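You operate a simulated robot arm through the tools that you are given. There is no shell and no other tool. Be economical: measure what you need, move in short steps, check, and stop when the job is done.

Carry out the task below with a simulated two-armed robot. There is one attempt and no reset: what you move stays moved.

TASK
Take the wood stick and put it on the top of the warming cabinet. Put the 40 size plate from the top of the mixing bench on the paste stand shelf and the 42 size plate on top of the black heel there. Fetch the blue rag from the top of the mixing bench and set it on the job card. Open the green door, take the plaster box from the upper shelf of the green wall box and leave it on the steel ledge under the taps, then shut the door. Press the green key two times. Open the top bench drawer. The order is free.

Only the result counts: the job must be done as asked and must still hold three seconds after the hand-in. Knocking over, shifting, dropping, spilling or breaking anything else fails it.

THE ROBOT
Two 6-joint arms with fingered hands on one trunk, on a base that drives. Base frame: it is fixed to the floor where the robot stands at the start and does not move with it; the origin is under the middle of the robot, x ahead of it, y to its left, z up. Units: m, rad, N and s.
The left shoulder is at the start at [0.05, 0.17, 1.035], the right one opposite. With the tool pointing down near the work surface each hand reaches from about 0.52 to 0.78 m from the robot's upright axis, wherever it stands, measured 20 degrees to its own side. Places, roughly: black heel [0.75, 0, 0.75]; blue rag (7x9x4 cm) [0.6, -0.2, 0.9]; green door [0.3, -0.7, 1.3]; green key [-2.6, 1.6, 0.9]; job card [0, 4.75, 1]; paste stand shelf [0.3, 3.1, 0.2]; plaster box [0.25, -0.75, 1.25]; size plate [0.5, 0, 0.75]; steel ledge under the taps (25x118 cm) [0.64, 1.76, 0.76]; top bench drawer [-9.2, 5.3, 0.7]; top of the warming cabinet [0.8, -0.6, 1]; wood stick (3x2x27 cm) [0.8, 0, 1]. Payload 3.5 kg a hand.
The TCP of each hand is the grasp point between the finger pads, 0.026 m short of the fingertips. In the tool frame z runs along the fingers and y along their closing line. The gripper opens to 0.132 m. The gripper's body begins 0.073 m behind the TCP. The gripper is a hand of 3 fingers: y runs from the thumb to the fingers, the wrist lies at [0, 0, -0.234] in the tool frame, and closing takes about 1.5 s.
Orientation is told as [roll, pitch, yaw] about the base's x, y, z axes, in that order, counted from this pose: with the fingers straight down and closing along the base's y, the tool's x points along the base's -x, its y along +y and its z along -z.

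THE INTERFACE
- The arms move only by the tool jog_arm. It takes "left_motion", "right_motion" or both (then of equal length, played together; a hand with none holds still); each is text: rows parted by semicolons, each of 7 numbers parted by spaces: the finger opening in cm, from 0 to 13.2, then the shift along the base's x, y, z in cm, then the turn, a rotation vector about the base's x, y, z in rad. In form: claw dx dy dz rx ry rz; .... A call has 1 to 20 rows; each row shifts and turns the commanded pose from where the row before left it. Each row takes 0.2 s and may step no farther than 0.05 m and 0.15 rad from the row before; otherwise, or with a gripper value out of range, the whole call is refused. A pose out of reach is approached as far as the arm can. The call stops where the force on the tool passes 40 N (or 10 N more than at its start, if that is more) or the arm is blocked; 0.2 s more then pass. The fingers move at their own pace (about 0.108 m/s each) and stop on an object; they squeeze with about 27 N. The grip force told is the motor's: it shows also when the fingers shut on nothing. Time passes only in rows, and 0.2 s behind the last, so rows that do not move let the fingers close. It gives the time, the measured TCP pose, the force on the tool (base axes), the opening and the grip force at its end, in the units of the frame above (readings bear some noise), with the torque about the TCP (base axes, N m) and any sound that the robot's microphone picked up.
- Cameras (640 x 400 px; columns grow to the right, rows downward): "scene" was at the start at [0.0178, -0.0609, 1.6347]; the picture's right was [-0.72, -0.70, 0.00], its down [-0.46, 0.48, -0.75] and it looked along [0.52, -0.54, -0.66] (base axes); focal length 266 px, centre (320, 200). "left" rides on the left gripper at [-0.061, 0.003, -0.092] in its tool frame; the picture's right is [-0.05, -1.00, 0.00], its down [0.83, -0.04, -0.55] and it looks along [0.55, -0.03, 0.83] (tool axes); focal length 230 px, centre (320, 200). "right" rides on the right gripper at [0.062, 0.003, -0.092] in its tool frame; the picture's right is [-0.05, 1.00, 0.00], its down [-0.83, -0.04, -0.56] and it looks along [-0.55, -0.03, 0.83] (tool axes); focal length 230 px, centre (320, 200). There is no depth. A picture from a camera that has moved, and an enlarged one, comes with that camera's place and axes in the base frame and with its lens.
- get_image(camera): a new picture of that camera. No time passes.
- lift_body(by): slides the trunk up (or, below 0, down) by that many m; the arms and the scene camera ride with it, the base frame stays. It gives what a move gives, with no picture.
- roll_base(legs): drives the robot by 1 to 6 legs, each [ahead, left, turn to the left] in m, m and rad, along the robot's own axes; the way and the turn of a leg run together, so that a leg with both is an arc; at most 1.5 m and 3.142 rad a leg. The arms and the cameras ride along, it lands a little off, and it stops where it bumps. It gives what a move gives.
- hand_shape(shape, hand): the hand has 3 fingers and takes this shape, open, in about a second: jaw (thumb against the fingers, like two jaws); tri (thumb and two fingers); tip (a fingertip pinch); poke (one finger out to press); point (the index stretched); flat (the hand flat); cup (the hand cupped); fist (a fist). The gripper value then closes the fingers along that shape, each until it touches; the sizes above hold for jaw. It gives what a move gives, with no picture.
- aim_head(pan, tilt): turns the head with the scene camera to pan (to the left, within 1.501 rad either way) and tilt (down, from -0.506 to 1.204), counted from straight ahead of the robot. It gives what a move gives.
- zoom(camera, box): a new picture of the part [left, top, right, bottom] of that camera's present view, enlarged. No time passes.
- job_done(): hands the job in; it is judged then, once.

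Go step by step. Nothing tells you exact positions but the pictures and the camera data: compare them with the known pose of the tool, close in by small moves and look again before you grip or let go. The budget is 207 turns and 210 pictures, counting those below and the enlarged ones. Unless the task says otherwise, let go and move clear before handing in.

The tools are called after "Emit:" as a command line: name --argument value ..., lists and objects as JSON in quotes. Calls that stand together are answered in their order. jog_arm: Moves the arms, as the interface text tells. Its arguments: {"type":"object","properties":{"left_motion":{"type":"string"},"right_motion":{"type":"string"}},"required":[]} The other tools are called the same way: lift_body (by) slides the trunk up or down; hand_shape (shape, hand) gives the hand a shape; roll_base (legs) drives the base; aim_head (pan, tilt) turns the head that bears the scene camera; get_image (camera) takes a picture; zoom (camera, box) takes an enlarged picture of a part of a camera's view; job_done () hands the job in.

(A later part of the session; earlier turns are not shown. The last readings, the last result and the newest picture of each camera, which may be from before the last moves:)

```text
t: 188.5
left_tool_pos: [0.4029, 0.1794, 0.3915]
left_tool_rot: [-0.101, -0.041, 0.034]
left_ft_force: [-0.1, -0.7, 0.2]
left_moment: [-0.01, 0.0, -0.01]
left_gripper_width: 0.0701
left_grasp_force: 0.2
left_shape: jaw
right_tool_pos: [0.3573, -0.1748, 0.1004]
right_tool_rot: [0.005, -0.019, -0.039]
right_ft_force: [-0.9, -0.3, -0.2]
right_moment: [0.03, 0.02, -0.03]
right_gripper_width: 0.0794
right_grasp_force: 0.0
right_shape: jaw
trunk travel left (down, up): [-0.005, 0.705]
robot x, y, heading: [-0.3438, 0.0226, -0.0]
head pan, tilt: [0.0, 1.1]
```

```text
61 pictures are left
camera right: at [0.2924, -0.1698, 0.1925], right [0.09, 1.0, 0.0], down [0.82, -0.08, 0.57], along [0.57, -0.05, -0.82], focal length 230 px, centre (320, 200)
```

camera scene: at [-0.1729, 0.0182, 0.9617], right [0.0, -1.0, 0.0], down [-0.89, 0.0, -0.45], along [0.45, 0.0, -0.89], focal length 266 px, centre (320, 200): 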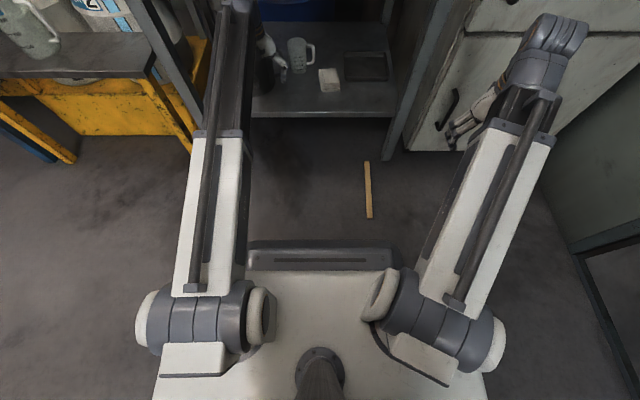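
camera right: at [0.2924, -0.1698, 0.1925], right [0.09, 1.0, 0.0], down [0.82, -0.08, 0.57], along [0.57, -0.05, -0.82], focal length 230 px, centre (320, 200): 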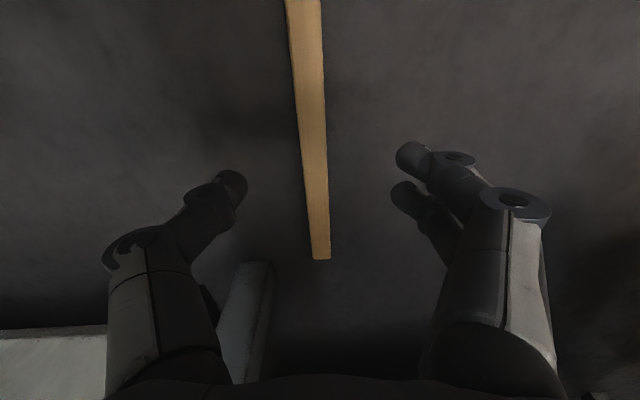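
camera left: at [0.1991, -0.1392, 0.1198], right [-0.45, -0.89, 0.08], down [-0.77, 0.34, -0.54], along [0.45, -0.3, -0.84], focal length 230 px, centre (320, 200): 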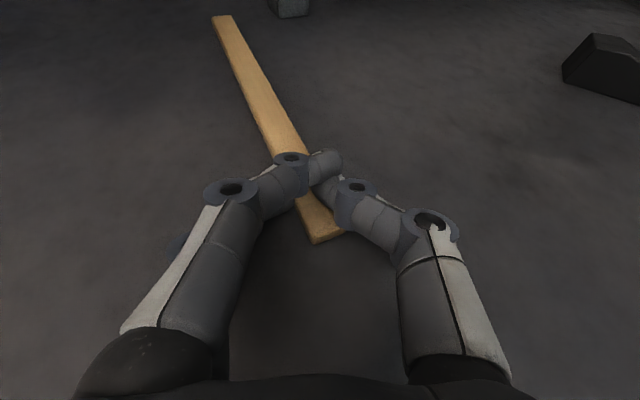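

The stick is centred between the fingers. Down to the floor and close.

Emit:
jog_arm --right_motion "8 0 0 -4 0 0 0;8 0 0 -2.5 0 0 0;8 0 0 -0.6 0 0 0;5 0 0 0 0 0 0;3 0 0 0 0 0 0;0 0 0 0 0 0 0;0 0 0 0 0 0 0;0 0 0 0 0 0 0;0 0 0 0 0 0 0"

Emit:
jog_arm --right_motion "0 0 0 2 0 0 0;0 0 0 4 0 0 0;0 0 0 4 0 0 0;0 0 0 4 0 0 0;0 0 0 0 0 0 0"

Emit:
get_image --camera "right"

```text
t: 190.5
left_tool_pos: [0.4028, 0.179, 0.3914]
left_tool_rot: [-0.102, -0.04, 0.033]
left_ft_force: [-0.5, -0.3, 0.1]
left_moment: [0.0, -0.01, -0.06]
left_gripper_width: 0.07
left_grasp_force: 0.0
left_shape: jaw
right_tool_pos: [0.3566, -0.1749, 0.0324]
right_tool_rot: [0.003, -0.021, -0.04]
right_ft_force: [-0.2, -0.2, 5.8]
right_moment: [-0.04, -0.02, -0.01]
right_gripper_width: 0.0154
right_grasp_force: 26.7
right_shape: jaw
trunk travel left (down, up): [-0.005, 0.705]
robot x, y, heading: [-0.3459, 0.0193, -0.007]
head pan, tilt: [0.0, 1.1]
```

```text
t: 191.7
left_tool_pos: [0.4024, 0.1797, 0.3905]
left_tool_rot: [-0.103, -0.04, 0.033]
left_ft_force: [0.0, 0.1, 0.0]
left_moment: [0.01, -0.01, 0.01]
left_gripper_width: 0.0699
left_grasp_force: 0.1
left_shape: jaw
right_tool_pos: [0.3546, -0.1763, 0.17]
right_tool_rot: [0.002, -0.018, -0.041]
right_ft_force: [-0.2, 0.3, 0.7]
right_moment: [0.04, -0.02, 0.0]
right_gripper_width: 0.0085
right_grasp_force: 27.2
right_shape: jaw
trunk travel left (down, up): [-0.005, 0.705]
robot x, y, heading: [-0.3445, 0.0184, -0.002]
head pan, tilt: [0.0, 1.1]
```

```text
60 pictures are left
camera right: at [0.2912, -0.1707, 0.2603], right [0.09, 1.0, 0.0], down [0.82, -0.08, 0.57], along [0.57, -0.05, -0.82], focal length 230 px, centre (320, 200)
```

right: 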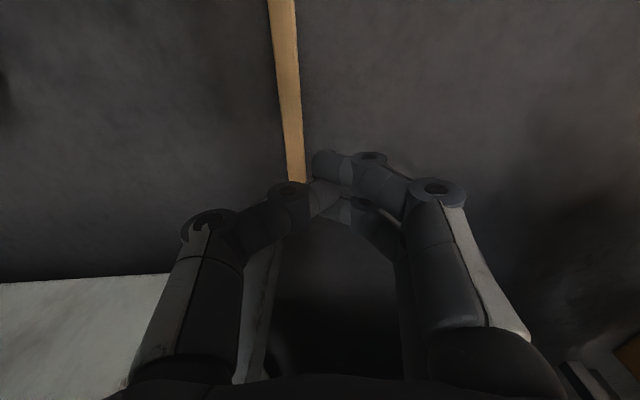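

The stick slipped out of the fingertip grip while lifting. I open and look again.

Emit:
jog_arm --right_motion "8 0 0 0 0 0 0;8 0 0 -3 0 0 0;8 0 0 -3 0 0 0;8 0 0 0 0 0 0"

Emit:
get_image --camera "right"

```text
t: 192.7
left_tool_pos: [0.4042, 0.1789, 0.3902]
left_tool_rot: [-0.103, -0.041, 0.035]
left_ft_force: [0.0, -1.0, -0.1]
left_moment: [0.0, -0.01, 0.02]
left_gripper_width: 0.0701
left_grasp_force: 0.0
left_shape: jaw
right_tool_pos: [0.3555, -0.1765, 0.1094]
right_tool_rot: [0.004, -0.02, -0.039]
right_ft_force: [0.1, -0.3, -0.1]
right_moment: [-0.02, 0.04, 0.0]
right_gripper_width: 0.0796
right_grasp_force: 0.1
right_shape: jaw
trunk travel left (down, up): [-0.005, 0.705]
robot x, y, heading: [-0.3458, 0.0198, -0.005]
head pan, tilt: [0.0, 1.1]
```

```text
59 pictures are left
camera right: at [0.2928, -0.1699, 0.2004], right [0.09, 1.0, 0.0], down [0.82, -0.08, 0.57], along [0.57, -0.05, -0.82], focal length 230 px, centre (320, 200)
```

right: 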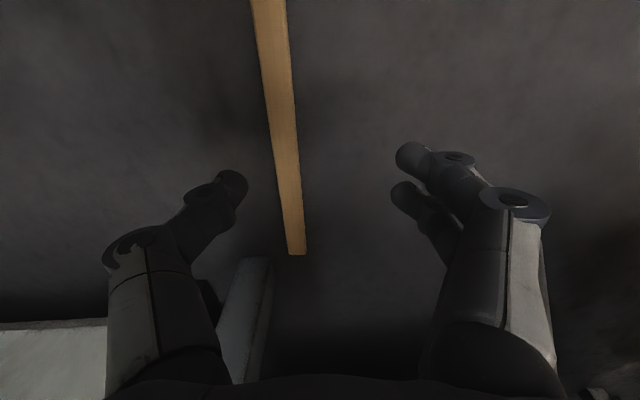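

The stick has moved to y ≈ -0.21. I re-centre, go down gently, and close while watching.

Emit:
jog_arm --right_motion "7 0 -3.3 0 0 0 -0.03;7 0 0 -4 0 0 0;7 0 0 -3 0 0 0;7 0 0 -0.4 0 0 0;5 0 0 0 0 0 0;4 0 0 0 0 0 0;3 0 0 0 0 0 0;2 0 0 0 0 0 0;1 0 0 0 0 0 0;0 0 0 0 0 0 0;0 0 0 0 0 0 0;0 0 0 0 0 0 0"

Emit:
get_image --camera "right"

```text
t: 195.3
left_tool_pos: [0.4027, 0.1789, 0.3905]
left_tool_rot: [-0.104, -0.041, 0.033]
left_ft_force: [0.5, 0.1, -0.2]
left_moment: [0.03, 0.0, 0.02]
left_gripper_width: 0.0699
left_grasp_force: 0.2
left_shape: jaw
right_tool_pos: [0.3549, -0.2089, 0.0364]
right_tool_rot: [0.003, -0.02, -0.07]
right_ft_force: [1.0, 1.0, 3.5]
right_moment: [0.0, 0.0, 0.05]
right_gripper_width: 0.007
right_grasp_force: 27.4
right_shape: jaw
trunk travel left (down, up): [-0.005, 0.705]
robot x, y, heading: [-0.3457, 0.0203, -0.003]
head pan, tilt: [0.0, 1.1]
```

```text
58 pictures are left
camera right: at [0.2928, -0.2016, 0.1282], right [0.12, 0.99, 0.0], down [0.81, -0.1, 0.57], along [0.57, -0.07, -0.82], focal length 230 px, centre (320, 200)
```

right: 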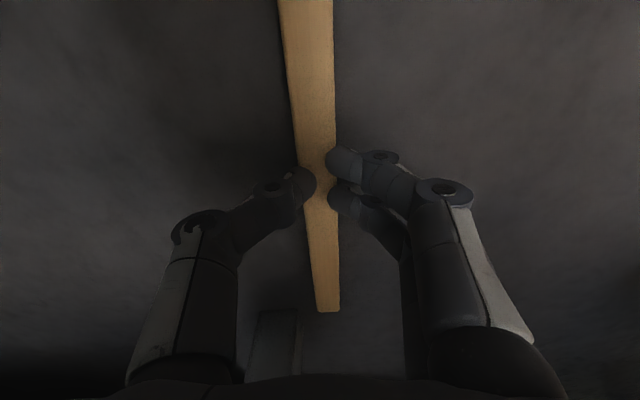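

The tips are riding on the stick's upper edges. I reopen, go lower until the open fingertips touch the floor, and close again.

Emit:
jog_arm --right_motion "4 0 0 0 0 0 0;7 0 0 0 0 0 0;7 0 0 0 0 0 0;7 0 0 -0.5 0 0 0;7 0 0 -0.4 0 0 0;7 0 0 -0.3 0 0 0;7 0 0 -0.2 0 0 0;7 0 0 0 0 0 0"

Emit:
jog_arm --right_motion "5 0 0 0 0 0 0;4 0 0 0 0 0 0;3 0 0 0 0 0 0;2 0 0 0 0 0 0;1 0 0 0 0 0 0;0 0 0 0 0 0 0;0 0 0 0 0 0 0;0 0 0 0 0 0 0"

Emit:
get_image --camera "right"

```text
t: 197.1
left_tool_pos: [0.4021, 0.1795, 0.3915]
left_tool_rot: [-0.102, -0.04, 0.033]
left_ft_force: [0.2, -0.3, -0.1]
left_moment: [-0.01, 0.01, -0.03]
left_gripper_width: 0.0698
left_grasp_force: 0.1
left_shape: jaw
right_tool_pos: [0.3516, -0.2088, 0.026]
right_tool_rot: [0.004, -0.024, -0.071]
right_ft_force: [1.3, -0.2, 15.5]
right_moment: [0.51, 0.0, -0.1]
right_gripper_width: 0.0692
right_grasp_force: 0.1
right_shape: jaw
right hand out of reach, approached as far as the arm can: row 6
trunk travel left (down, up): [-0.005, 0.705]
robot x, y, heading: [-0.3498, 0.0179, -0.002]
head pan, tilt: [0.0, 1.1]
```

```text
t: 198.9
left_tool_pos: [0.4021, 0.1799, 0.3922]
left_tool_rot: [-0.102, -0.042, 0.034]
left_ft_force: [0.4, -0.3, -0.7]
left_moment: [-0.02, 0.01, 0.0]
left_gripper_width: 0.0698
left_grasp_force: 0.1
left_shape: jaw
right_tool_pos: [0.3523, -0.2086, 0.026]
right_tool_rot: [0.004, -0.024, -0.068]
right_ft_force: [4.0, 8.4, 19.7]
right_moment: [0.63, -0.25, -0.08]
right_gripper_width: 0.0245
right_grasp_force: 27.3
right_shape: jaw
trunk travel left (down, up): [-0.005, 0.705]
robot x, y, heading: [-0.3448, 0.0162, -0.006]
head pan, tilt: [0.0, 1.1]
```

```text
57 pictures are left
camera right: at [0.2885, -0.2006, 0.1165], right [0.12, 0.99, 0.0], down [0.81, -0.1, 0.57], along [0.57, -0.07, -0.82], focal length 230 px, centre (320, 200)
```

right: 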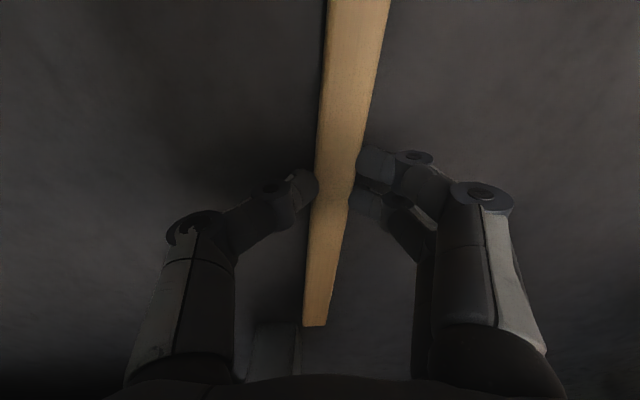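

Now it is a proper grip on the sides (width 2.5 cm). I lift gently.

Emit:
jog_arm --right_motion "0 0 0 0.5 0 0 0;0 0 0 1 0 0 0;0 0 0 2 0 0 0;0 0 0 3 0 0 0;0 0 0 3 0 0 0;0 0 0 0 0 0 0"

Emit:
get_image --camera "right"

```text
t: 200.3
left_tool_pos: [0.4036, 0.1784, 0.3901]
left_tool_rot: [-0.103, -0.041, 0.033]
left_ft_force: [-0.1, 0.0, -0.4]
left_moment: [0.02, -0.02, -0.03]
left_gripper_width: 0.07
left_grasp_force: 0.1
left_shape: jaw
right_tool_pos: [0.3527, -0.2087, 0.119]
right_tool_rot: [0.002, -0.019, -0.072]
right_ft_force: [-0.3, -0.3, -1.2]
right_moment: [0.02, 0.02, -0.01]
right_gripper_width: 0.0223
right_grasp_force: 26.4
right_shape: jaw
trunk travel left (down, up): [-0.005, 0.705]
robot x, y, heading: [-0.3463, 0.0189, -0.005]
head pan, tilt: [0.0, 1.1]
```

```text
56 pictures are left
camera right: at [0.289, -0.2005, 0.2102], right [0.12, 0.99, 0.0], down [0.81, -0.1, 0.57], along [0.57, -0.07, -0.82], focal length 230 px, centre (320, 200)
```

right: 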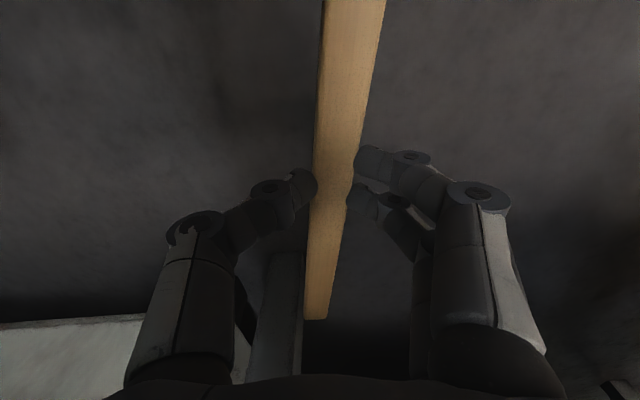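

The stick is held firmly and level. I back off, tuck in the left arm, raise the trunk and lift the stick to above cabinet height.

Emit:
roll_base --legs '[[-0.2, 0, 0]]'

Emit:
jog_arm --left_motion "6 -4.5 2 0 0 0 0;6 -4.5 2 0 0 0 0;6 -4.5 2 0 0 0 0;6 -4.5 2 0 0 0 0;6 -4.5 2 0 0 0 0;6 -3 3 0 0.1 0 0;6 0 3 0 0 0 0"

Emit:
lift_body --by 0.4

Emit:
lift_body --by 0.29

Emit:
jog_arm --right_motion "0 0 0 4 0 0 0;0 0 0 4 0 0 0;0 0 0 4 0 0 0;0 0 0 4 0 0 0;0 0 0 4 0 0 0;0 0 0 3 0 0 0;0 -3 -3.5 0 0 0 0;0 -3 -3.5 0 0 0 0;0 -3 -3.5 0 0 0 0;0 -3 -3.5 0 0 0 0;0 0 -1.6 0 0 0 0;0 0 0 0 0 0 0"

Emit:
get_image --camera "right"

```text
t: 201.9
left_tool_pos: [0.1993, 0.1811, 0.391]
left_tool_rot: [-0.103, -0.04, 0.035]
left_ft_force: [0.1, 1.4, -0.2]
left_moment: [-0.04, 0.0, -0.01]
left_gripper_width: 0.07
left_grasp_force: 0.2
left_shape: jaw
right_tool_pos: [0.1484, -0.2051, 0.1189]
right_tool_rot: [0.005, -0.019, -0.07]
right_ft_force: [0.2, -0.8, -1.3]
right_moment: [-0.03, 0.06, 0.01]
right_gripper_width: 0.022
right_grasp_force: 27.3
right_shape: jaw
trunk travel left (down, up): [-0.005, 0.705]
robot x, y, heading: [-0.5483, 0.0147, 0.0]
head pan, tilt: [0.0, 1.1]
```

```text
t: 203.5
left_tool_pos: [-0.0546, 0.3418, 0.3895]
left_tool_rot: [-0.003, -0.045, 0.029]
left_ft_force: [-0.8, -0.2, -0.4]
left_moment: [0.01, -0.01, -0.03]
left_gripper_width: 0.0607
left_grasp_force: 0.0
left_shape: jaw
right_tool_pos: [0.1484, -0.2066, 0.1192]
right_tool_rot: [0.002, -0.019, -0.07]
right_ft_force: [-0.5, 1.0, 0.2]
right_moment: [-0.03, 0.05, -0.03]
right_gripper_width: 0.0219
right_grasp_force: 26.5
right_shape: jaw
trunk travel left (down, up): [-0.005, 0.705]
robot x, y, heading: [-0.5476, 0.0148, -0.005]
head pan, tilt: [0.0, 1.1]
```

```text
t: 207.4
left_tool_pos: [-0.0546, 0.341, 0.791]
left_tool_rot: [-0.005, -0.043, 0.03]
left_ft_force: [-0.1, -0.3, -0.7]
left_moment: [-0.02, 0.01, 0.01]
left_gripper_width: 0.0605
left_grasp_force: 0.1
left_shape: jaw
right_tool_pos: [0.1492, -0.206, 0.5184]
right_tool_rot: [0.005, -0.019, -0.068]
right_ft_force: [0.7, 0.0, 0.0]
right_moment: [0.02, 0.02, -0.01]
right_gripper_width: 0.022
right_grasp_force: 26.8
right_shape: jaw
trunk travel left (down, up): [-0.405, 0.305]
robot x, y, heading: [-0.547, 0.0178, -0.005]
head pan, tilt: [0.0, 1.1]
```

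```text
t: 210.3
left_tool_pos: [-0.0546, 0.3408, 1.0807]
left_tool_rot: [-0.004, -0.043, 0.028]
left_ft_force: [0.6, -0.3, -0.2]
left_moment: [-0.03, -0.01, -0.01]
left_gripper_width: 0.0607
left_grasp_force: 0.1
left_shape: jaw
right_tool_pos: [0.1481, -0.2055, 0.8082]
right_tool_rot: [0.002, -0.019, -0.069]
right_ft_force: [0.7, -0.3, -0.2]
right_moment: [-0.02, -0.02, 0.02]
right_gripper_width: 0.0219
right_grasp_force: 26.9
right_shape: jaw
trunk travel left (down, up): [-0.695, 0.015]
robot x, y, heading: [-0.5456, 0.0213, -0.003]
head pan, tilt: [0.0, 1.1]
```

```text
t: 212.9
left_tool_pos: [-0.0552, 0.3417, 1.0811]
left_tool_rot: [-0.004, -0.043, 0.03]
left_ft_force: [0.0, -0.8, 0.5]
left_moment: [0.0, 0.03, -0.01]
left_gripper_width: 0.0607
left_grasp_force: 0.1
left_shape: jaw
right_tool_pos: [0.0283, -0.362, 1.0391]
right_tool_rot: [0.004, -0.02, -0.069]
right_ft_force: [-0.2, 0.3, -0.4]
right_moment: [0.0, 0.01, -0.01]
right_gripper_width: 0.0218
right_grasp_force: 26.7
right_shape: jaw
trunk travel left (down, up): [-0.695, 0.015]
robot x, y, heading: [-0.5492, 0.0192, -0.005]
head pan, tilt: [0.0, 1.1]
```

```text
55 pictures are left
camera right: at [-0.0342, -0.3561, 1.13], right [0.12, 0.99, 0.0], down [0.81, -0.1, 0.57], along [0.57, -0.07, -0.82], focal length 230 px, centre (320, 200)
```

right: 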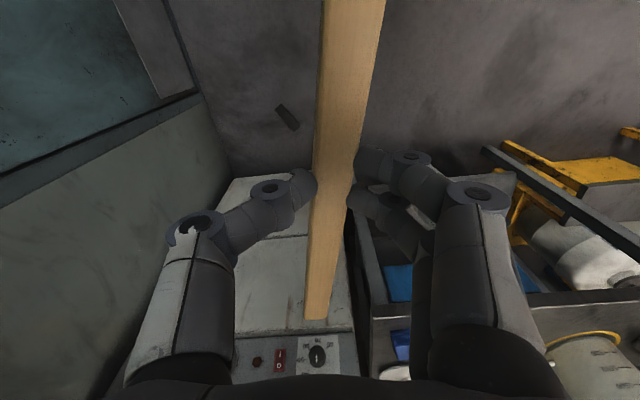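

Emit:
roll_base --legs '[[0.595, 0, 0]]'

Emit:
get_image --camera "right"

```text
t: 216.3
left_tool_pos: [0.5521, 0.3369, 1.0813]
left_tool_rot: [-0.003, -0.043, 0.024]
left_ft_force: [-0.3, 0.1, 0.8]
left_moment: [0.0, -0.01, 0.0]
left_gripper_width: 0.0606
left_grasp_force: 0.1
left_shape: jaw
right_tool_pos: [0.6341, -0.3697, 1.0397]
right_tool_rot: [0.003, -0.018, -0.073]
right_ft_force: [0.5, -0.3, -1.6]
right_moment: [0.02, 0.01, 0.0]
right_gripper_width: 0.022
right_grasp_force: 26.6
right_shape: jaw
trunk travel left (down, up): [-0.695, 0.015]
robot x, y, heading: [0.0563, 0.0154, -0.007]
head pan, tilt: [0.0, 1.1]
```

```text
54 pictures are left
camera right: at [0.5713, -0.3608, 1.1298], right [0.13, 0.99, 0.0], down [0.81, -0.11, 0.57], along [0.57, -0.07, -0.82], focal length 230 px, centre (320, 200)
```

right: 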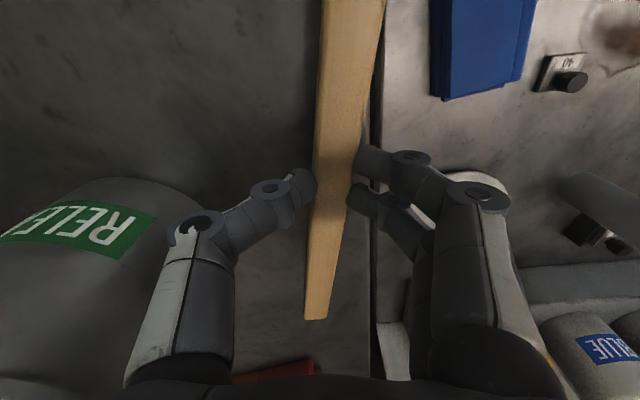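

The stick is skewed by 0.2 rad toward the cabinet's left edge. I straighten it and lower toward the top.

Emit:
jog_arm --right_motion "0 0 -0.2 0 0 0 0.1;0 0 -0.2 0 0 0 0.1;0 0 0 -2 0 0 0;0 0 0 -2 0 0 0;0 0 0 -0.8 0 0 0;0 0 0 0 0 0 0"

Emit:
get_image --camera "right"

```text
t: 217.2
left_tool_pos: [0.5521, 0.3366, 1.0818]
left_tool_rot: [-0.003, -0.045, 0.025]
left_ft_force: [0.1, 0.3, 0.1]
left_moment: [0.01, 0.05, 0.0]
left_gripper_width: 0.0605
left_grasp_force: 0.1
left_shape: jaw
right_tool_pos: [0.6335, -0.37, 1.025]
right_tool_rot: [0.002, -0.028, 0.127]
right_ft_force: [-8.1, 3.9, 25.1]
right_moment: [0.51, 0.25, 0.13]
right_gripper_width: 0.0234
right_grasp_force: 27.4
right_shape: jaw
trunk travel left (down, up): [-0.695, 0.015]
robot x, y, heading: [0.057, 0.0206, -0.0]
head pan, tilt: [0.0, 1.1]
stopped in row 4 (right hand): the force on the tool passed its limit at 56 N (the readings are from after the stop); the commanded pose is now the measured one
```

```text
53 pictures are left
camera right: at [0.5699, -0.3759, 1.1158], right [-0.08, 1.0, 0.0], down [0.81, 0.06, 0.58], along [0.58, 0.05, -0.82], focal length 230 px, centre (320, 200)
```

right: 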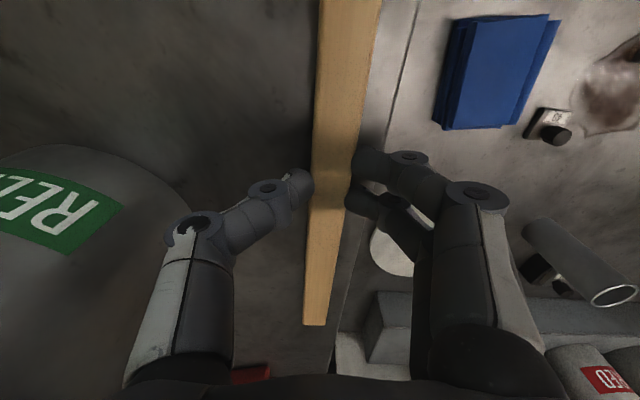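

It touches already: the cabinet top is at z ≈ 1.0, as told. The stick lies parallel to the edge with margin, so I ease up a few millimetres, release and lift away.

Emit:
jog_arm --right_motion "0 0 0 0.3 0 0 0;1.5 0 0 0 0 0 0;3 0 0 0 0 0 0;4.5 0 0 0 0 0 0;5 0 0 0 0 0 0;5 0 0 0 0 0 0;5 0 0 3 0 0 0;5 0 0 4 0 0 0;5 -3 1 3 0 0 0;5 0 0 0 0 0 0"

Emit:
get_image --camera "right"

```text
t: 219.4
left_tool_pos: [0.5534, 0.3355, 1.0807]
left_tool_rot: [-0.004, -0.043, 0.025]
left_ft_force: [-0.4, -0.2, -0.4]
left_moment: [0.01, -0.02, 0.02]
left_gripper_width: 0.0606
left_grasp_force: 0.0
left_shape: jaw
right_tool_pos: [0.6066, -0.3606, 1.1259]
right_tool_rot: [0.002, -0.025, 0.128]
right_ft_force: [-0.1, 0.2, 1.1]
right_moment: [0.02, 0.0, 0.02]
right_gripper_width: 0.0495
right_grasp_force: 0.1
right_shape: jaw
trunk travel left (down, up): [-0.695, 0.015]
robot x, y, heading: [0.0592, 0.0178, -0.006]
head pan, tilt: [0.0, 1.1]
```

```text
52 pictures are left
camera right: at [0.5419, -0.3656, 1.2159], right [-0.08, 1.0, 0.0], down [0.81, 0.06, 0.58], along [0.57, 0.05, -0.82], focal length 230 px, centre (320, 200)
```

right: 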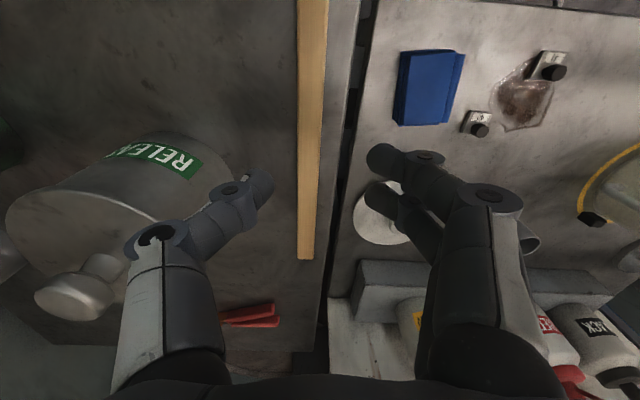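

The stick lies safely on the cabinet. Next the green box: I look at it.

Emit:
aim_head --pan -1.15 --tilt 0.35

Emit:
get_image --camera "scene"

```text
t: 220.8
left_tool_pos: [0.5545, 0.3367, 1.0811]
left_tool_rot: [-0.004, -0.044, 0.025]
left_ft_force: [0.6, 0.0, 0.4]
left_moment: [-0.01, 0.01, 0.03]
left_gripper_width: 0.0605
left_grasp_force: 0.1
left_shape: jaw
right_tool_pos: [0.6059, -0.3596, 1.1253]
right_tool_rot: [0.002, -0.026, 0.129]
right_ft_force: [0.3, 0.1, 0.4]
right_moment: [-0.04, 0.04, 0.0]
right_gripper_width: 0.0499
right_grasp_force: 0.1
right_shape: jaw
trunk travel left (down, up): [-0.695, 0.015]
robot x, y, heading: [0.0592, 0.016, -0.003]
head pan, tilt: [-1.15, 0.351]
```

```text
51 pictures are left
camera scene: at [0.0546, -0.0683, 1.713], right [-0.92, -0.4, 0.0], down [-0.14, 0.31, -0.94], along [0.38, -0.86, -0.34], focal length 266 px, centre (320, 200)
```

scene: 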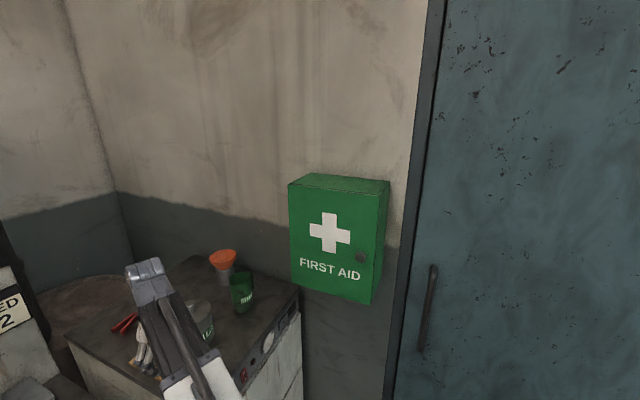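

The box front is at y ≈ -0.72 (x 0.18–0.44, z 1.145–1.485), hinge on the cabinet side, knob at about (0.21, -0.69, 1.31). I back away, turn to face it, and point the left hand forward.

Emit:
roll_base --legs '[[-0.3, 0, 0], [0, 0.25, 0], [0, 0, -1.571]]'

Emit:
jog_arm --left_motion "6 -1.3 -2.2 2.1 -0.143 0 0;6 -1.3 -2.2 2.1 -0.143 0 0;6 -1.3 -2.2 2.1 -0.143 0 0;6 -1.3 -2.2 2.1 -0.143 0 0;6 -1.3 -2.2 2.1 -0.143 0 0;6 -1.3 -2.2 2.1 -0.143 0 0;6 -1.3 -2.2 2.1 -0.143 0 0;6 -1.3 -2.2 2.1 -0.143 0 0;6 -1.3 -2.2 2.1 -0.143 0 0;6 -1.3 -2.2 2.1 -0.143 0 0;6 -1.3 -2.2 2.1 -0.143 0 0;6 0 0 0 0 0 0"

Emit:
aim_head --pan 0.2 --tilt 0.4

Emit:
get_image --camera "scene"

```text
t: 228.0
left_tool_pos: [0.0801, -0.2304, 1.08]
left_tool_rot: [-0.004, -0.043, -1.537]
left_ft_force: [-0.8, -1.0, -0.5]
left_moment: [0.0, 0.0, -0.01]
left_gripper_width: 0.0608
left_grasp_force: 0.0
left_shape: jaw
right_tool_pos: [-0.6149, -0.2887, 1.1252]
right_tool_rot: [0.001, -0.027, -1.432]
right_ft_force: [-0.4, -0.4, -0.1]
right_moment: [-0.01, 0.0, -0.01]
right_gripper_width: 0.0495
right_grasp_force: 0.1
right_shape: jaw
trunk travel left (down, up): [-0.695, 0.015]
robot x, y, heading: [-0.2468, 0.2609, -1.566]
head pan, tilt: [-1.15, 0.351]
```

```text
t: 230.6
left_tool_pos: [-0.0643, -0.4729, 1.3122]
left_tool_rot: [-2.499, -1.51, 0.926]
left_ft_force: [-0.3, 0.6, -0.4]
left_moment: [0.0, 0.01, 0.02]
left_gripper_width: 0.0606
left_grasp_force: 0.1
left_shape: jaw
right_tool_pos: [-0.6143, -0.2888, 1.1257]
right_tool_rot: [0.001, -0.026, -1.433]
right_ft_force: [-0.2, -0.4, 1.2]
right_moment: [0.02, 0.0, 0.0]
right_gripper_width: 0.0495
right_grasp_force: 0.0
right_shape: jaw
trunk travel left (down, up): [-0.695, 0.015]
robot x, y, heading: [-0.2462, 0.2609, -1.566]
head pan, tilt: [-1.15, 0.351]
```

```text
t: 232.1
left_tool_pos: [-0.0636, -0.4725, 1.3112]
left_tool_rot: [-2.486, -1.513, 0.913]
left_ft_force: [-0.4, -0.1, 0.1]
left_moment: [0.0, 0.03, -0.01]
left_gripper_width: 0.0605
left_grasp_force: 0.0
left_shape: jaw
right_tool_pos: [-0.6162, -0.2887, 1.1253]
right_tool_rot: [0.001, -0.026, -1.432]
right_ft_force: [-0.5, -0.7, -0.3]
right_moment: [0.01, 0.01, 0.01]
right_gripper_width: 0.0497
right_grasp_force: 0.0
right_shape: jaw
trunk travel left (down, up): [-0.695, 0.015]
robot x, y, heading: [-0.2446, 0.2622, -1.572]
head pan, tilt: [0.201, 0.4]
```

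```text
50 pictures are left
camera scene: at [-0.2257, 0.2111, 1.7085], right [-0.98, -0.2, 0.0], down [-0.08, 0.38, -0.92], along [0.19, -0.9, -0.39], focal length 266 px, centre (320, 200)
```

scene: 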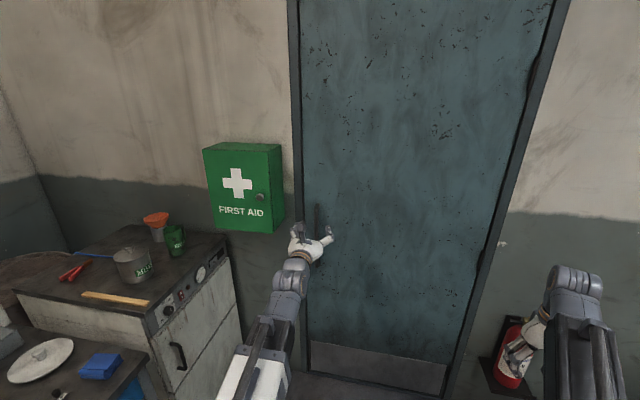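

Emit:
roll_base --legs '[[0.1, 0.27, 0]]'

Emit:
get_image --camera "left"

```text
t: 234.1
left_tool_pos: [0.2067, -0.5725, 1.3113]
left_tool_rot: [-2.475, -1.513, 0.898]
left_ft_force: [-0.3, -0.7, 0.2]
left_moment: [-0.05, -0.01, -0.01]
left_gripper_width: 0.0606
left_grasp_force: 0.1
left_shape: jaw
right_tool_pos: [-0.3435, -0.3872, 1.1264]
right_tool_rot: [-0.002, -0.026, -1.434]
right_ft_force: [0.3, -0.2, 0.7]
right_moment: [0.03, 0.05, 0.0]
right_gripper_width: 0.0495
right_grasp_force: 0.2
right_shape: jaw
trunk travel left (down, up): [-0.695, 0.015]
robot x, y, heading: [0.0311, 0.1601, -1.568]
head pan, tilt: [0.201, 0.4]
```

```text
49 pictures are left
camera left: at [0.2145, -0.4779, 1.3691], right [-1.0, 0.01, 0.09], down [-0.07, 0.52, -0.85], along [-0.05, -0.86, -0.52], focal length 230 px, centre (320, 200)
```

left: 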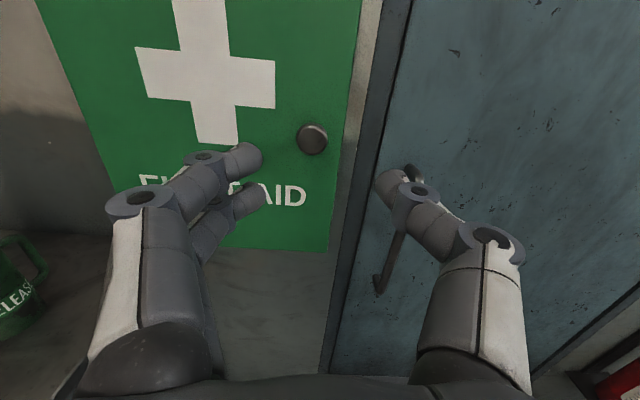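

Emit:
jog_arm --left_motion "6 0.3 -4 -0.2 0 0 0;6 0.3 -4 -0.2 0 0 0;6 0 -2.8 0 0 0 0;4 0 0 0 0 0 0;2 0 0 0 0 0 0;0 0 0 0 0 0 0;0 0 0 0 0 0 0;0 0 0 0 0 0 0;0 0 0 0 0 0 0"

Emit:
get_image --camera "left"

```text
t: 236.1
left_tool_pos: [0.2121, -0.6808, 1.3078]
left_tool_rot: [-2.489, -1.515, 0.915]
left_ft_force: [-0.7, 6.0, -1.9]
left_moment: [0.11, -0.04, 0.06]
left_gripper_width: 0.007
left_grasp_force: 27.3
left_shape: jaw
right_tool_pos: [-0.3447, -0.3879, 1.1247]
right_tool_rot: [0.0, -0.026, -1.435]
right_ft_force: [-0.1, 0.1, -0.4]
right_moment: [0.02, 0.01, 0.0]
right_gripper_width: 0.0494
right_grasp_force: 0.1
right_shape: jaw
trunk travel left (down, up): [-0.695, 0.015]
robot x, y, heading: [0.0273, 0.1641, -1.567]
head pan, tilt: [0.201, 0.4]
```

```text
48 pictures are left
camera left: at [0.2199, -0.5856, 1.3653], right [-1.0, 0.01, 0.09], down [-0.07, 0.52, -0.85], along [-0.05, -0.86, -0.51], focal length 230 px, centre (320, 200)
```

left: 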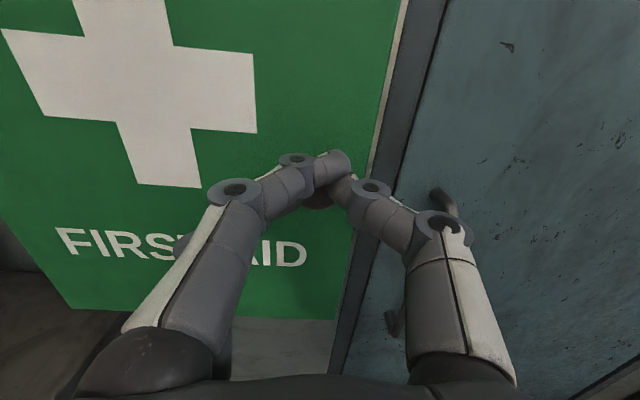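

The knob is gripped. I pull the door open along its arc around the hinge.

Emit:
jog_arm --left_motion "0 0.1 2.3 0 0 0 -0.09;0 0.34 2.27 0 0 0 -0.09;0 0.57 2.23 0 0 0 -0.09;0 0.78 2.16 0 0 0 -0.09;0 0.98 2.07 0 0 0 -0.09;0 1.17 1.96 0 0 0 -0.09;0 1.35 1.83 0 0 0 -0.09;0 0 0 0 0 0 0"

Emit:
get_image --camera "scene"

```text
t: 237.9
left_tool_pos: [0.2661, -0.5385, 1.3063]
left_tool_rot: [-2.489, -1.512, 0.282]
left_ft_force: [0.4, 0.2, -0.1]
left_moment: [0.02, 0.01, -0.01]
left_gripper_width: 0.0017
left_grasp_force: 27.0
left_shape: jaw
left hand out of reach, approached as far as the arm can: row 1
right_tool_pos: [-0.3435, -0.388, 1.126]
right_tool_rot: [0.002, -0.026, -1.434]
right_ft_force: [-1.1, 0.0, -0.5]
right_moment: [0.02, 0.01, -0.01]
right_gripper_width: 0.0498
right_grasp_force: 0.1
right_shape: jaw
trunk travel left (down, up): [-0.695, 0.015]
robot x, y, heading: [0.0258, 0.1661, -1.566]
head pan, tilt: [0.201, 0.4]
```

```text
47 pictures are left
camera scene: at [0.0458, 0.1119, 1.7085], right [-0.98, -0.2, 0.0], down [-0.08, 0.38, -0.92], along [0.19, -0.9, -0.39], focal length 266 px, centre (320, 200)
```

scene: 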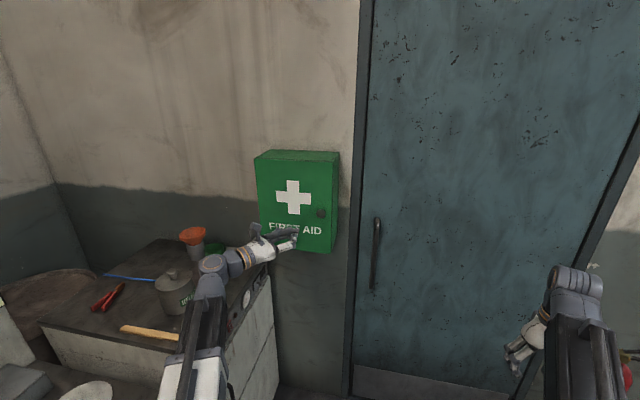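

The fingers slipped off and the door is still shut. I go back and grip deeper, with tips at the door face so that they hook behind the knob's head.

Emit:
jog_arm --left_motion "6 -0.8 0 0 0 0 0.09;6 -0.8 0 0 0 0 0.09;6 -0.8 0 0 0 0 0.09;6 -0.8 -1 0 0 0 0.09;6 -0.8 -1 0 0 0 0.09;6 -0.8 -1.5 0 0 0 0.09;6 -0.5 -1.5 0 0 0 0.09;6 0 -3 0 0 0 0;6 0 -3 0 0 0 0;6 0 -2.7 0 0 0 0;6 0 -1 0 0 0 0;6 0 -0.6 0 0 0 0;3 0 0 0 0 0 0;0 0 0 0 0 0 0;0 0 0 0 0 0 0;0 0 0 0 0 0 0;0 0 0 0 0 0 0;0 0 0 0 0 0 0"

Emit:
get_image --camera "left"

```text
t: 241.7
left_tool_pos: [0.2138, -0.6891, 1.3048]
left_tool_rot: [-2.495, -1.514, 0.919]
left_ft_force: [-0.2, -0.3, 3.6]
left_moment: [-0.05, 0.03, 0.0]
left_gripper_width: 0.0187
left_grasp_force: 27.1
left_shape: jaw
left hand out of reach, approached as far as the arm can: row 7
right_tool_pos: [-0.3434, -0.3885, 1.1254]
right_tool_rot: [0.001, -0.025, -1.435]
right_ft_force: [-1.3, 0.2, 0.0]
right_moment: [-0.01, -0.01, 0.0]
right_gripper_width: 0.0494
right_grasp_force: 0.1
right_shape: jaw
trunk travel left (down, up): [-0.695, 0.015]
robot x, y, heading: [0.0282, 0.1625, -1.568]
head pan, tilt: [0.201, 0.4]
```

```text
46 pictures are left
camera left: at [0.2217, -0.5943, 1.3624], right [-1.0, 0.01, 0.09], down [-0.07, 0.52, -0.85], along [-0.05, -0.86, -0.51], focal length 230 px, centre (320, 200)
```

left: 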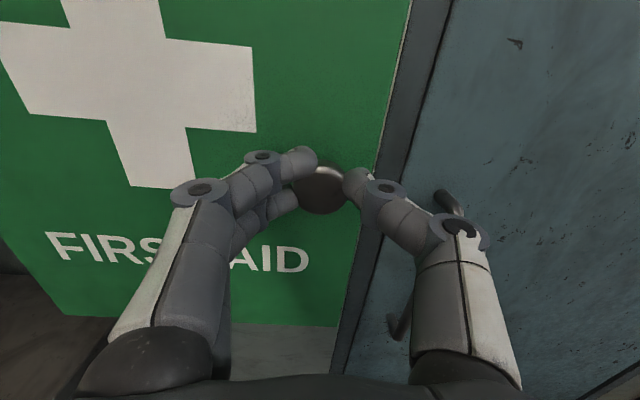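

Now the knob sits properly between the fingers (width 1.9 cm). I pull again along the arc, with less turning per step.

Emit:
jog_arm --left_motion "0 0.1 1.5 0 0 0 -0.06;0 0.2 1.5 0 0 0 -0.06;0 0.3 1.5 0 0 0 -0.06;0 0.4 1.5 0 0 0 -0.06;0 0.5 1.5 0 0 0 -0.06;0 0.6 1.5 0 0 0 -0.06;0 0 0 0 0 0 0"

Emit:
get_image --camera "scene"

```text
t: 243.3
left_tool_pos: [0.2419, -0.6006, 1.3053]
left_tool_rot: [-2.49, -1.51, 0.562]
left_ft_force: [24.1, -14.4, 15.1]
left_moment: [-0.37, 0.04, 0.41]
left_gripper_width: 0.0158
left_grasp_force: 26.7
left_shape: jaw
right_tool_pos: [-0.3414, -0.3893, 1.1259]
right_tool_rot: [0.0, -0.024, -1.432]
right_ft_force: [-0.5, 0.3, -0.6]
right_moment: [0.0, 0.0, 0.01]
right_gripper_width: 0.0497
right_grasp_force: 0.0
right_shape: jaw
trunk travel left (down, up): [-0.695, 0.015]
robot x, y, heading: [0.0262, 0.1639, -1.567]
head pan, tilt: [0.201, 0.4]
```

```text
45 pictures are left
camera scene: at [0.0497, 0.111, 1.7086], right [-0.98, -0.2, 0.0], down [-0.08, 0.38, -0.92], along [0.19, -0.9, -0.39], focal length 266 px, centre (320, 200)
```

scene: 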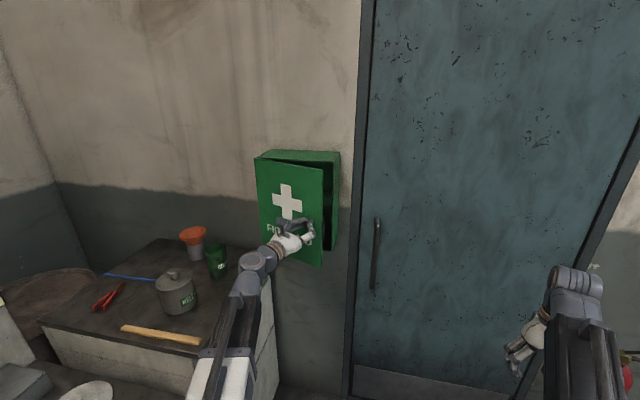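

The door is swinging open. I continue along the arc.

Emit:
jog_arm --left_motion "0 0 2.1 0 0 0 -0.1;0 0.7 2 0 0 0 -0.1;0 1.26 1.9 0 0 0 -0.1;0 1.43 1.77 0 0 0 -0.1;0 1.6 1.62 0 0 0 -0.1;0 1.76 1.46 0 0 0 -0.1;0 0 0 0 0 0 0"

Emit:
get_image --camera "scene"

```text
t: 243.7
left_tool_pos: [0.2542, -0.5884, 1.3051]
left_tool_rot: [-2.505, -1.507, 0.525]
left_ft_force: [28.3, -18.8, 8.6]
left_moment: [-0.21, 0.0, 0.64]
left_gripper_width: 0.0122
left_grasp_force: 27.4
left_shape: jaw
right_tool_pos: [-0.3397, -0.3904, 1.1234]
right_tool_rot: [0.002, -0.026, -1.43]
right_ft_force: [-0.9, -0.2, 0.0]
right_moment: [-0.03, -0.02, 0.02]
right_gripper_width: 0.0496
right_grasp_force: 0.1
right_shape: jaw
trunk travel left (down, up): [-0.695, 0.015]
robot x, y, heading: [0.0267, 0.1668, -1.567]
head pan, tilt: [0.201, 0.4]
stopped in row 2 (left hand): the force on the tool passed its limit at 46 N (the readings are from after the stop); the commanded pose is now the measured one
```

```text
44 pictures are left
camera scene: at [0.0509, 0.1086, 1.7082], right [-0.98, -0.2, 0.0], down [-0.08, 0.38, -0.92], along [0.19, -0.9, -0.39], focal length 266 px, centre (320, 200)
```

scene: 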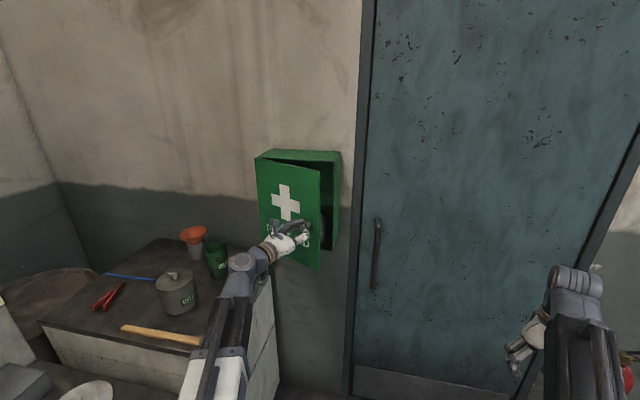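

The door is about 30° open but binding, so I'll let go and push it from its inner side. I withdraw and move around to the open edge.

Emit:
jog_arm --left_motion "3 0 0 0 0 0 0;6 0 0 0 0 0 0;6 0 0 0 0 0 0;6 1.5 3.5 0 0 0 0;6 1.5 3.5 0 0 0 0;3 -4 1.5 0 0 0 0.1;0 -4.5 0 0 0 0 0.1;0 -4.5 0 0 0 0 0.1;0 -4 -1 0 0 0 0.1;0 0 -4 0 0 0 0;0 0 -4 0 0 0 0;0 0 -2 0 0 0 0;0 0 0 0 0 0 0"

Emit:
get_image --camera "left"

```text
t: 246.5
left_tool_pos: [0.108, -0.6417, 1.3128]
left_tool_rot: [-2.535, -1.51, 0.936]
left_ft_force: [-0.6, 0.0, 0.2]
left_moment: [0.0, -0.01, 0.05]
left_gripper_width: 0.0001
left_grasp_force: 27.6
left_shape: jaw
left hand out of reach, approached as far as the arm can: row 6, 7, 8
right_tool_pos: [-0.3429, -0.3883, 1.1256]
right_tool_rot: [0.001, -0.026, -1.433]
right_ft_force: [-0.5, 0.2, 0.5]
right_moment: [0.02, -0.01, 0.0]
right_gripper_width: 0.0497
right_grasp_force: 0.0
right_shape: jaw
trunk travel left (down, up): [-0.695, 0.015]
robot x, y, heading: [0.0281, 0.1634, -1.57]
head pan, tilt: [0.201, 0.4]
```

```text
43 pictures are left
camera left: at [0.1173, -0.5477, 1.3694], right [-1.0, 0.03, 0.09], down [-0.06, 0.51, -0.86], along [-0.07, -0.86, -0.51], focal length 230 px, centre (320, 200)
```

left: 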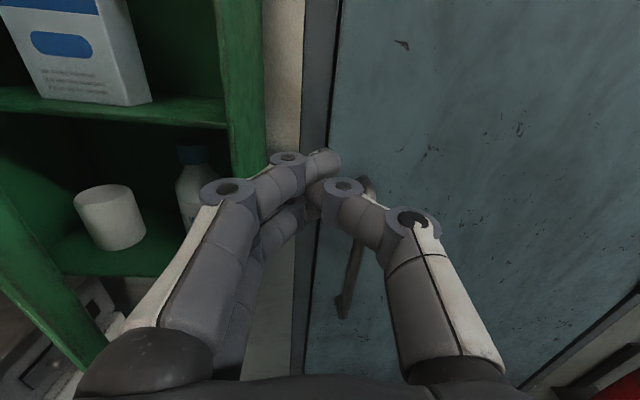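

I can see the plaster box on the upper shelf (z ≈ 1.34). I sweep the closed hand in +x to push the door wide open.

Emit:
jog_arm --left_motion "0 0 2 0 0 0 0;0 0 2 0 0 0 0;0 3 0 0 0 0 0;0 3 0 0 0 0 0;0 3 0 0 0 0 0;0 3 0 0 0 0 0;0 3 0 0 0 0 0;0 3 0 0 0 0 0;0 3 0 0 0 0 0;0 3 0 0 0 0 0;0 3 0 0 0 0 0;0 3 0 0 0 0 0;0 0 0 0 0 0 0"

Emit:
get_image --camera "scene"

```text
t: 247.9
left_tool_pos: [0.2049, -0.601, 1.3113]
left_tool_rot: [-2.424, -1.512, 0.804]
left_ft_force: [-24.5, 13.8, 4.3]
left_moment: [-0.02, -0.07, 0.21]
left_gripper_width: 0.0
left_grasp_force: 27.3
left_shape: jaw
right_tool_pos: [-0.3465, -0.3846, 1.1253]
right_tool_rot: [0.003, -0.028, -1.435]
right_ft_force: [0.5, -0.2, 0.3]
right_moment: [0.02, 0.05, -0.03]
right_gripper_width: 0.0496
right_grasp_force: 0.1
right_shape: jaw
trunk travel left (down, up): [-0.695, 0.015]
robot x, y, heading: [0.0265, 0.1621, -1.57]
head pan, tilt: [0.201, 0.4]
stopped in row 7 (left hand): the force on the tool passed its limit at 49 N (the readings are from after the stop); the commanded pose is now the measured one
```

```text
42 pictures are left
camera scene: at [0.0426, 0.1148, 1.7088], right [-0.98, -0.2, 0.0], down [-0.08, 0.38, -0.92], along [0.18, -0.9, -0.39], focal length 266 px, centre (320, 200)
```

scene: 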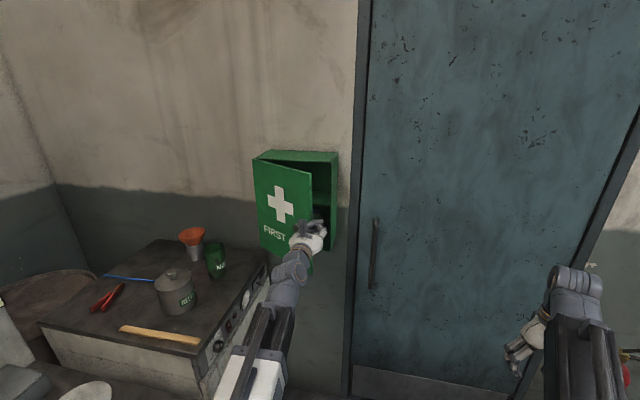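

I'm pushing on the door's edge. I back off, angle the hand so its tips reach behind the door, and pull outward.

Emit:
jog_arm --left_motion "0 -4 0 0 0 0 0;0 -3 0 0 0 0 0.1;0 0 0 0 0 0 0.12;0 0 0 0 0 0 0.12;0 0 0 0 0 0 0.12;0 0 -2 0 0 0 0.12;0 3 -3 0 0 0 0;0 3.5 -2 0 0 0 0;0 2.5 0 0 0 0 0;0 0 0 0 0 0 0"

Emit:
get_image --camera "left"

```text
t: 250.1
left_tool_pos: [0.24, -0.6737, 1.3058]
left_tool_rot: [-2.392, -1.516, 1.359]
left_ft_force: [-0.6, -0.4, 0.8]
left_moment: [-0.01, 0.01, -0.02]
left_gripper_width: 0.0001
left_grasp_force: 27.0
left_shape: jaw
left hand out of reach, approached as far as the arm can: row 2
right_tool_pos: [-0.3449, -0.3866, 1.1249]
right_tool_rot: [0.002, -0.025, -1.435]
right_ft_force: [-0.3, -0.4, -0.4]
right_moment: [0.01, 0.03, 0.02]
right_gripper_width: 0.0499
right_grasp_force: 0.0
right_shape: jaw
trunk travel left (down, up): [-0.695, 0.015]
robot x, y, heading: [0.0253, 0.1642, -1.57]
head pan, tilt: [0.201, 0.4]
```

```text
41 pictures are left
camera left: at [0.1973, -0.5909, 1.3641], right [-0.86, -0.51, 0.09], down [-0.33, 0.41, -0.85], along [0.4, -0.76, -0.52], focal length 230 px, centre (320, 200)
```

left: 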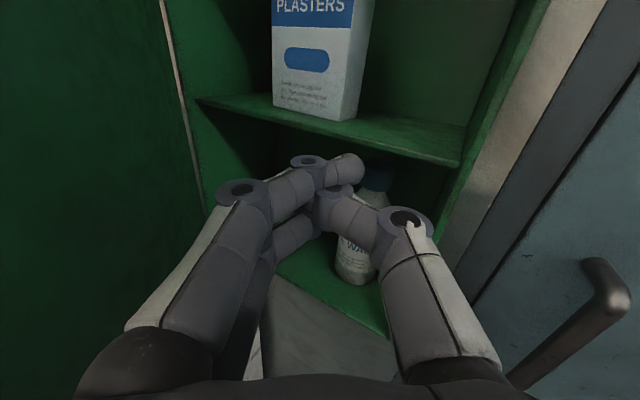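

The hand is inside, behind the door. I sweep outward and right to swing it open.

Emit:
jog_arm --left_motion "0 1.5 2.5 0 0 0 0;0 1.5 2.5 0 0 0 0;0 2 2.3 0 0 0 0;0 2.5 2 0 0 0 0;0 3 1.5 0 0 0 0;0 3 1 0 0 0 0;0 3 0.5 0 0 0 0;0 3 0 0 0 0 0;0 3 0 0 0 0 0;0 0 0 0 0 0 0"

Emit:
get_image --camera "scene"

```text
t: 252.3
left_tool_pos: [0.4663, -0.5501, 1.3076]
left_tool_rot: [-2.398, -1.514, 1.367]
left_ft_force: [0.0, -0.3, -0.5]
left_moment: [0.01, -0.03, 0.0]
left_gripper_width: 0.0001
left_grasp_force: 27.2
left_shape: jaw
right_tool_pos: [-0.3452, -0.3875, 1.1248]
right_tool_rot: [0.004, -0.025, -1.434]
right_ft_force: [0.7, -0.8, -0.1]
right_moment: [-0.01, 0.01, 0.0]
right_gripper_width: 0.0499
right_grasp_force: 0.1
right_shape: jaw
trunk travel left (down, up): [-0.695, 0.015]
robot x, y, heading: [0.0279, 0.1611, -1.567]
head pan, tilt: [0.201, 0.4]
```

```text
40 pictures are left
camera scene: at [0.0455, 0.112, 1.7085], right [-0.98, -0.2, 0.0], down [-0.08, 0.38, -0.92], along [0.19, -0.9, -0.39], focal length 266 px, centre (320, 200)
```

scene: 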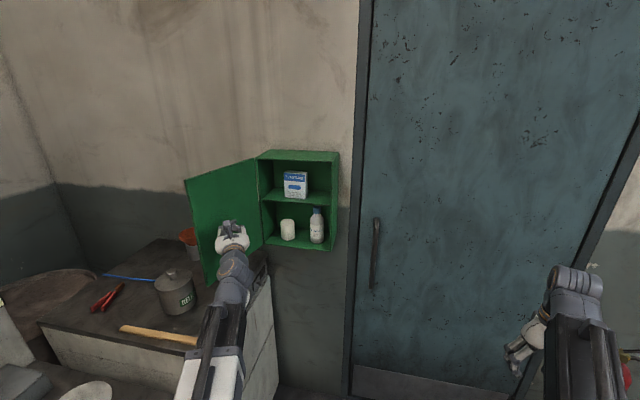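

The door is wide open and the plaster box (≈9 cm wide, centre x 0.338, z 1.37, front y -0.80) is reachable. I drive a bit closer, square the hand up in front of it, and check.

Emit:
jog_arm --left_motion "4 -4 3 0 0 0 0;8 -4 3 0.5 0 0 -0.1;11.5 -3 3 1 0 0 -0.1;11.5 -2 2 1 0 0 -0.1;11.5 0 1 1.5 0 0 -0.1;11.5 0 0 1.5 0 0 -0.1;11.5 0 0 1.5 0 0 -0.08;11.5 0 0 0 0 0 0"

Emit:
roll_base --legs '[[0.08, 0, 0]]'

Emit:
get_image --camera "left"

```text
refused: row 2 steps farther than a row can; nothing moved
```

```text
t: 253.4
left_tool_pos: [0.4654, -0.633, 1.3064]
left_tool_rot: [-2.391, -1.517, 1.362]
left_ft_force: [-1.0, 0.4, -0.2]
left_moment: [0.01, -0.02, 0.0]
left_gripper_width: 0.0
left_grasp_force: 26.8
left_shape: jaw
right_tool_pos: [-0.3448, -0.4704, 1.1242]
right_tool_rot: [0.002, -0.024, -1.435]
right_ft_force: [0.0, -0.6, -0.4]
right_moment: [0.02, 0.01, 0.0]
right_gripper_width: 0.0496
right_grasp_force: 0.0
right_shape: jaw
trunk travel left (down, up): [-0.695, 0.015]
robot x, y, heading: [0.0265, 0.0802, -1.569]
head pan, tilt: [0.201, 0.4]
```

```text
39 pictures are left
camera left: at [0.423, -0.549, 1.3647], right [-0.86, -0.51, 0.09], down [-0.33, 0.41, -0.85], along [0.4, -0.76, -0.52], focal length 230 px, centre (320, 200)
```

left: 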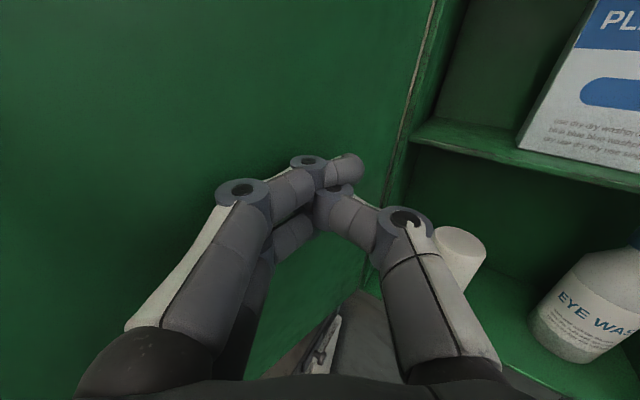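

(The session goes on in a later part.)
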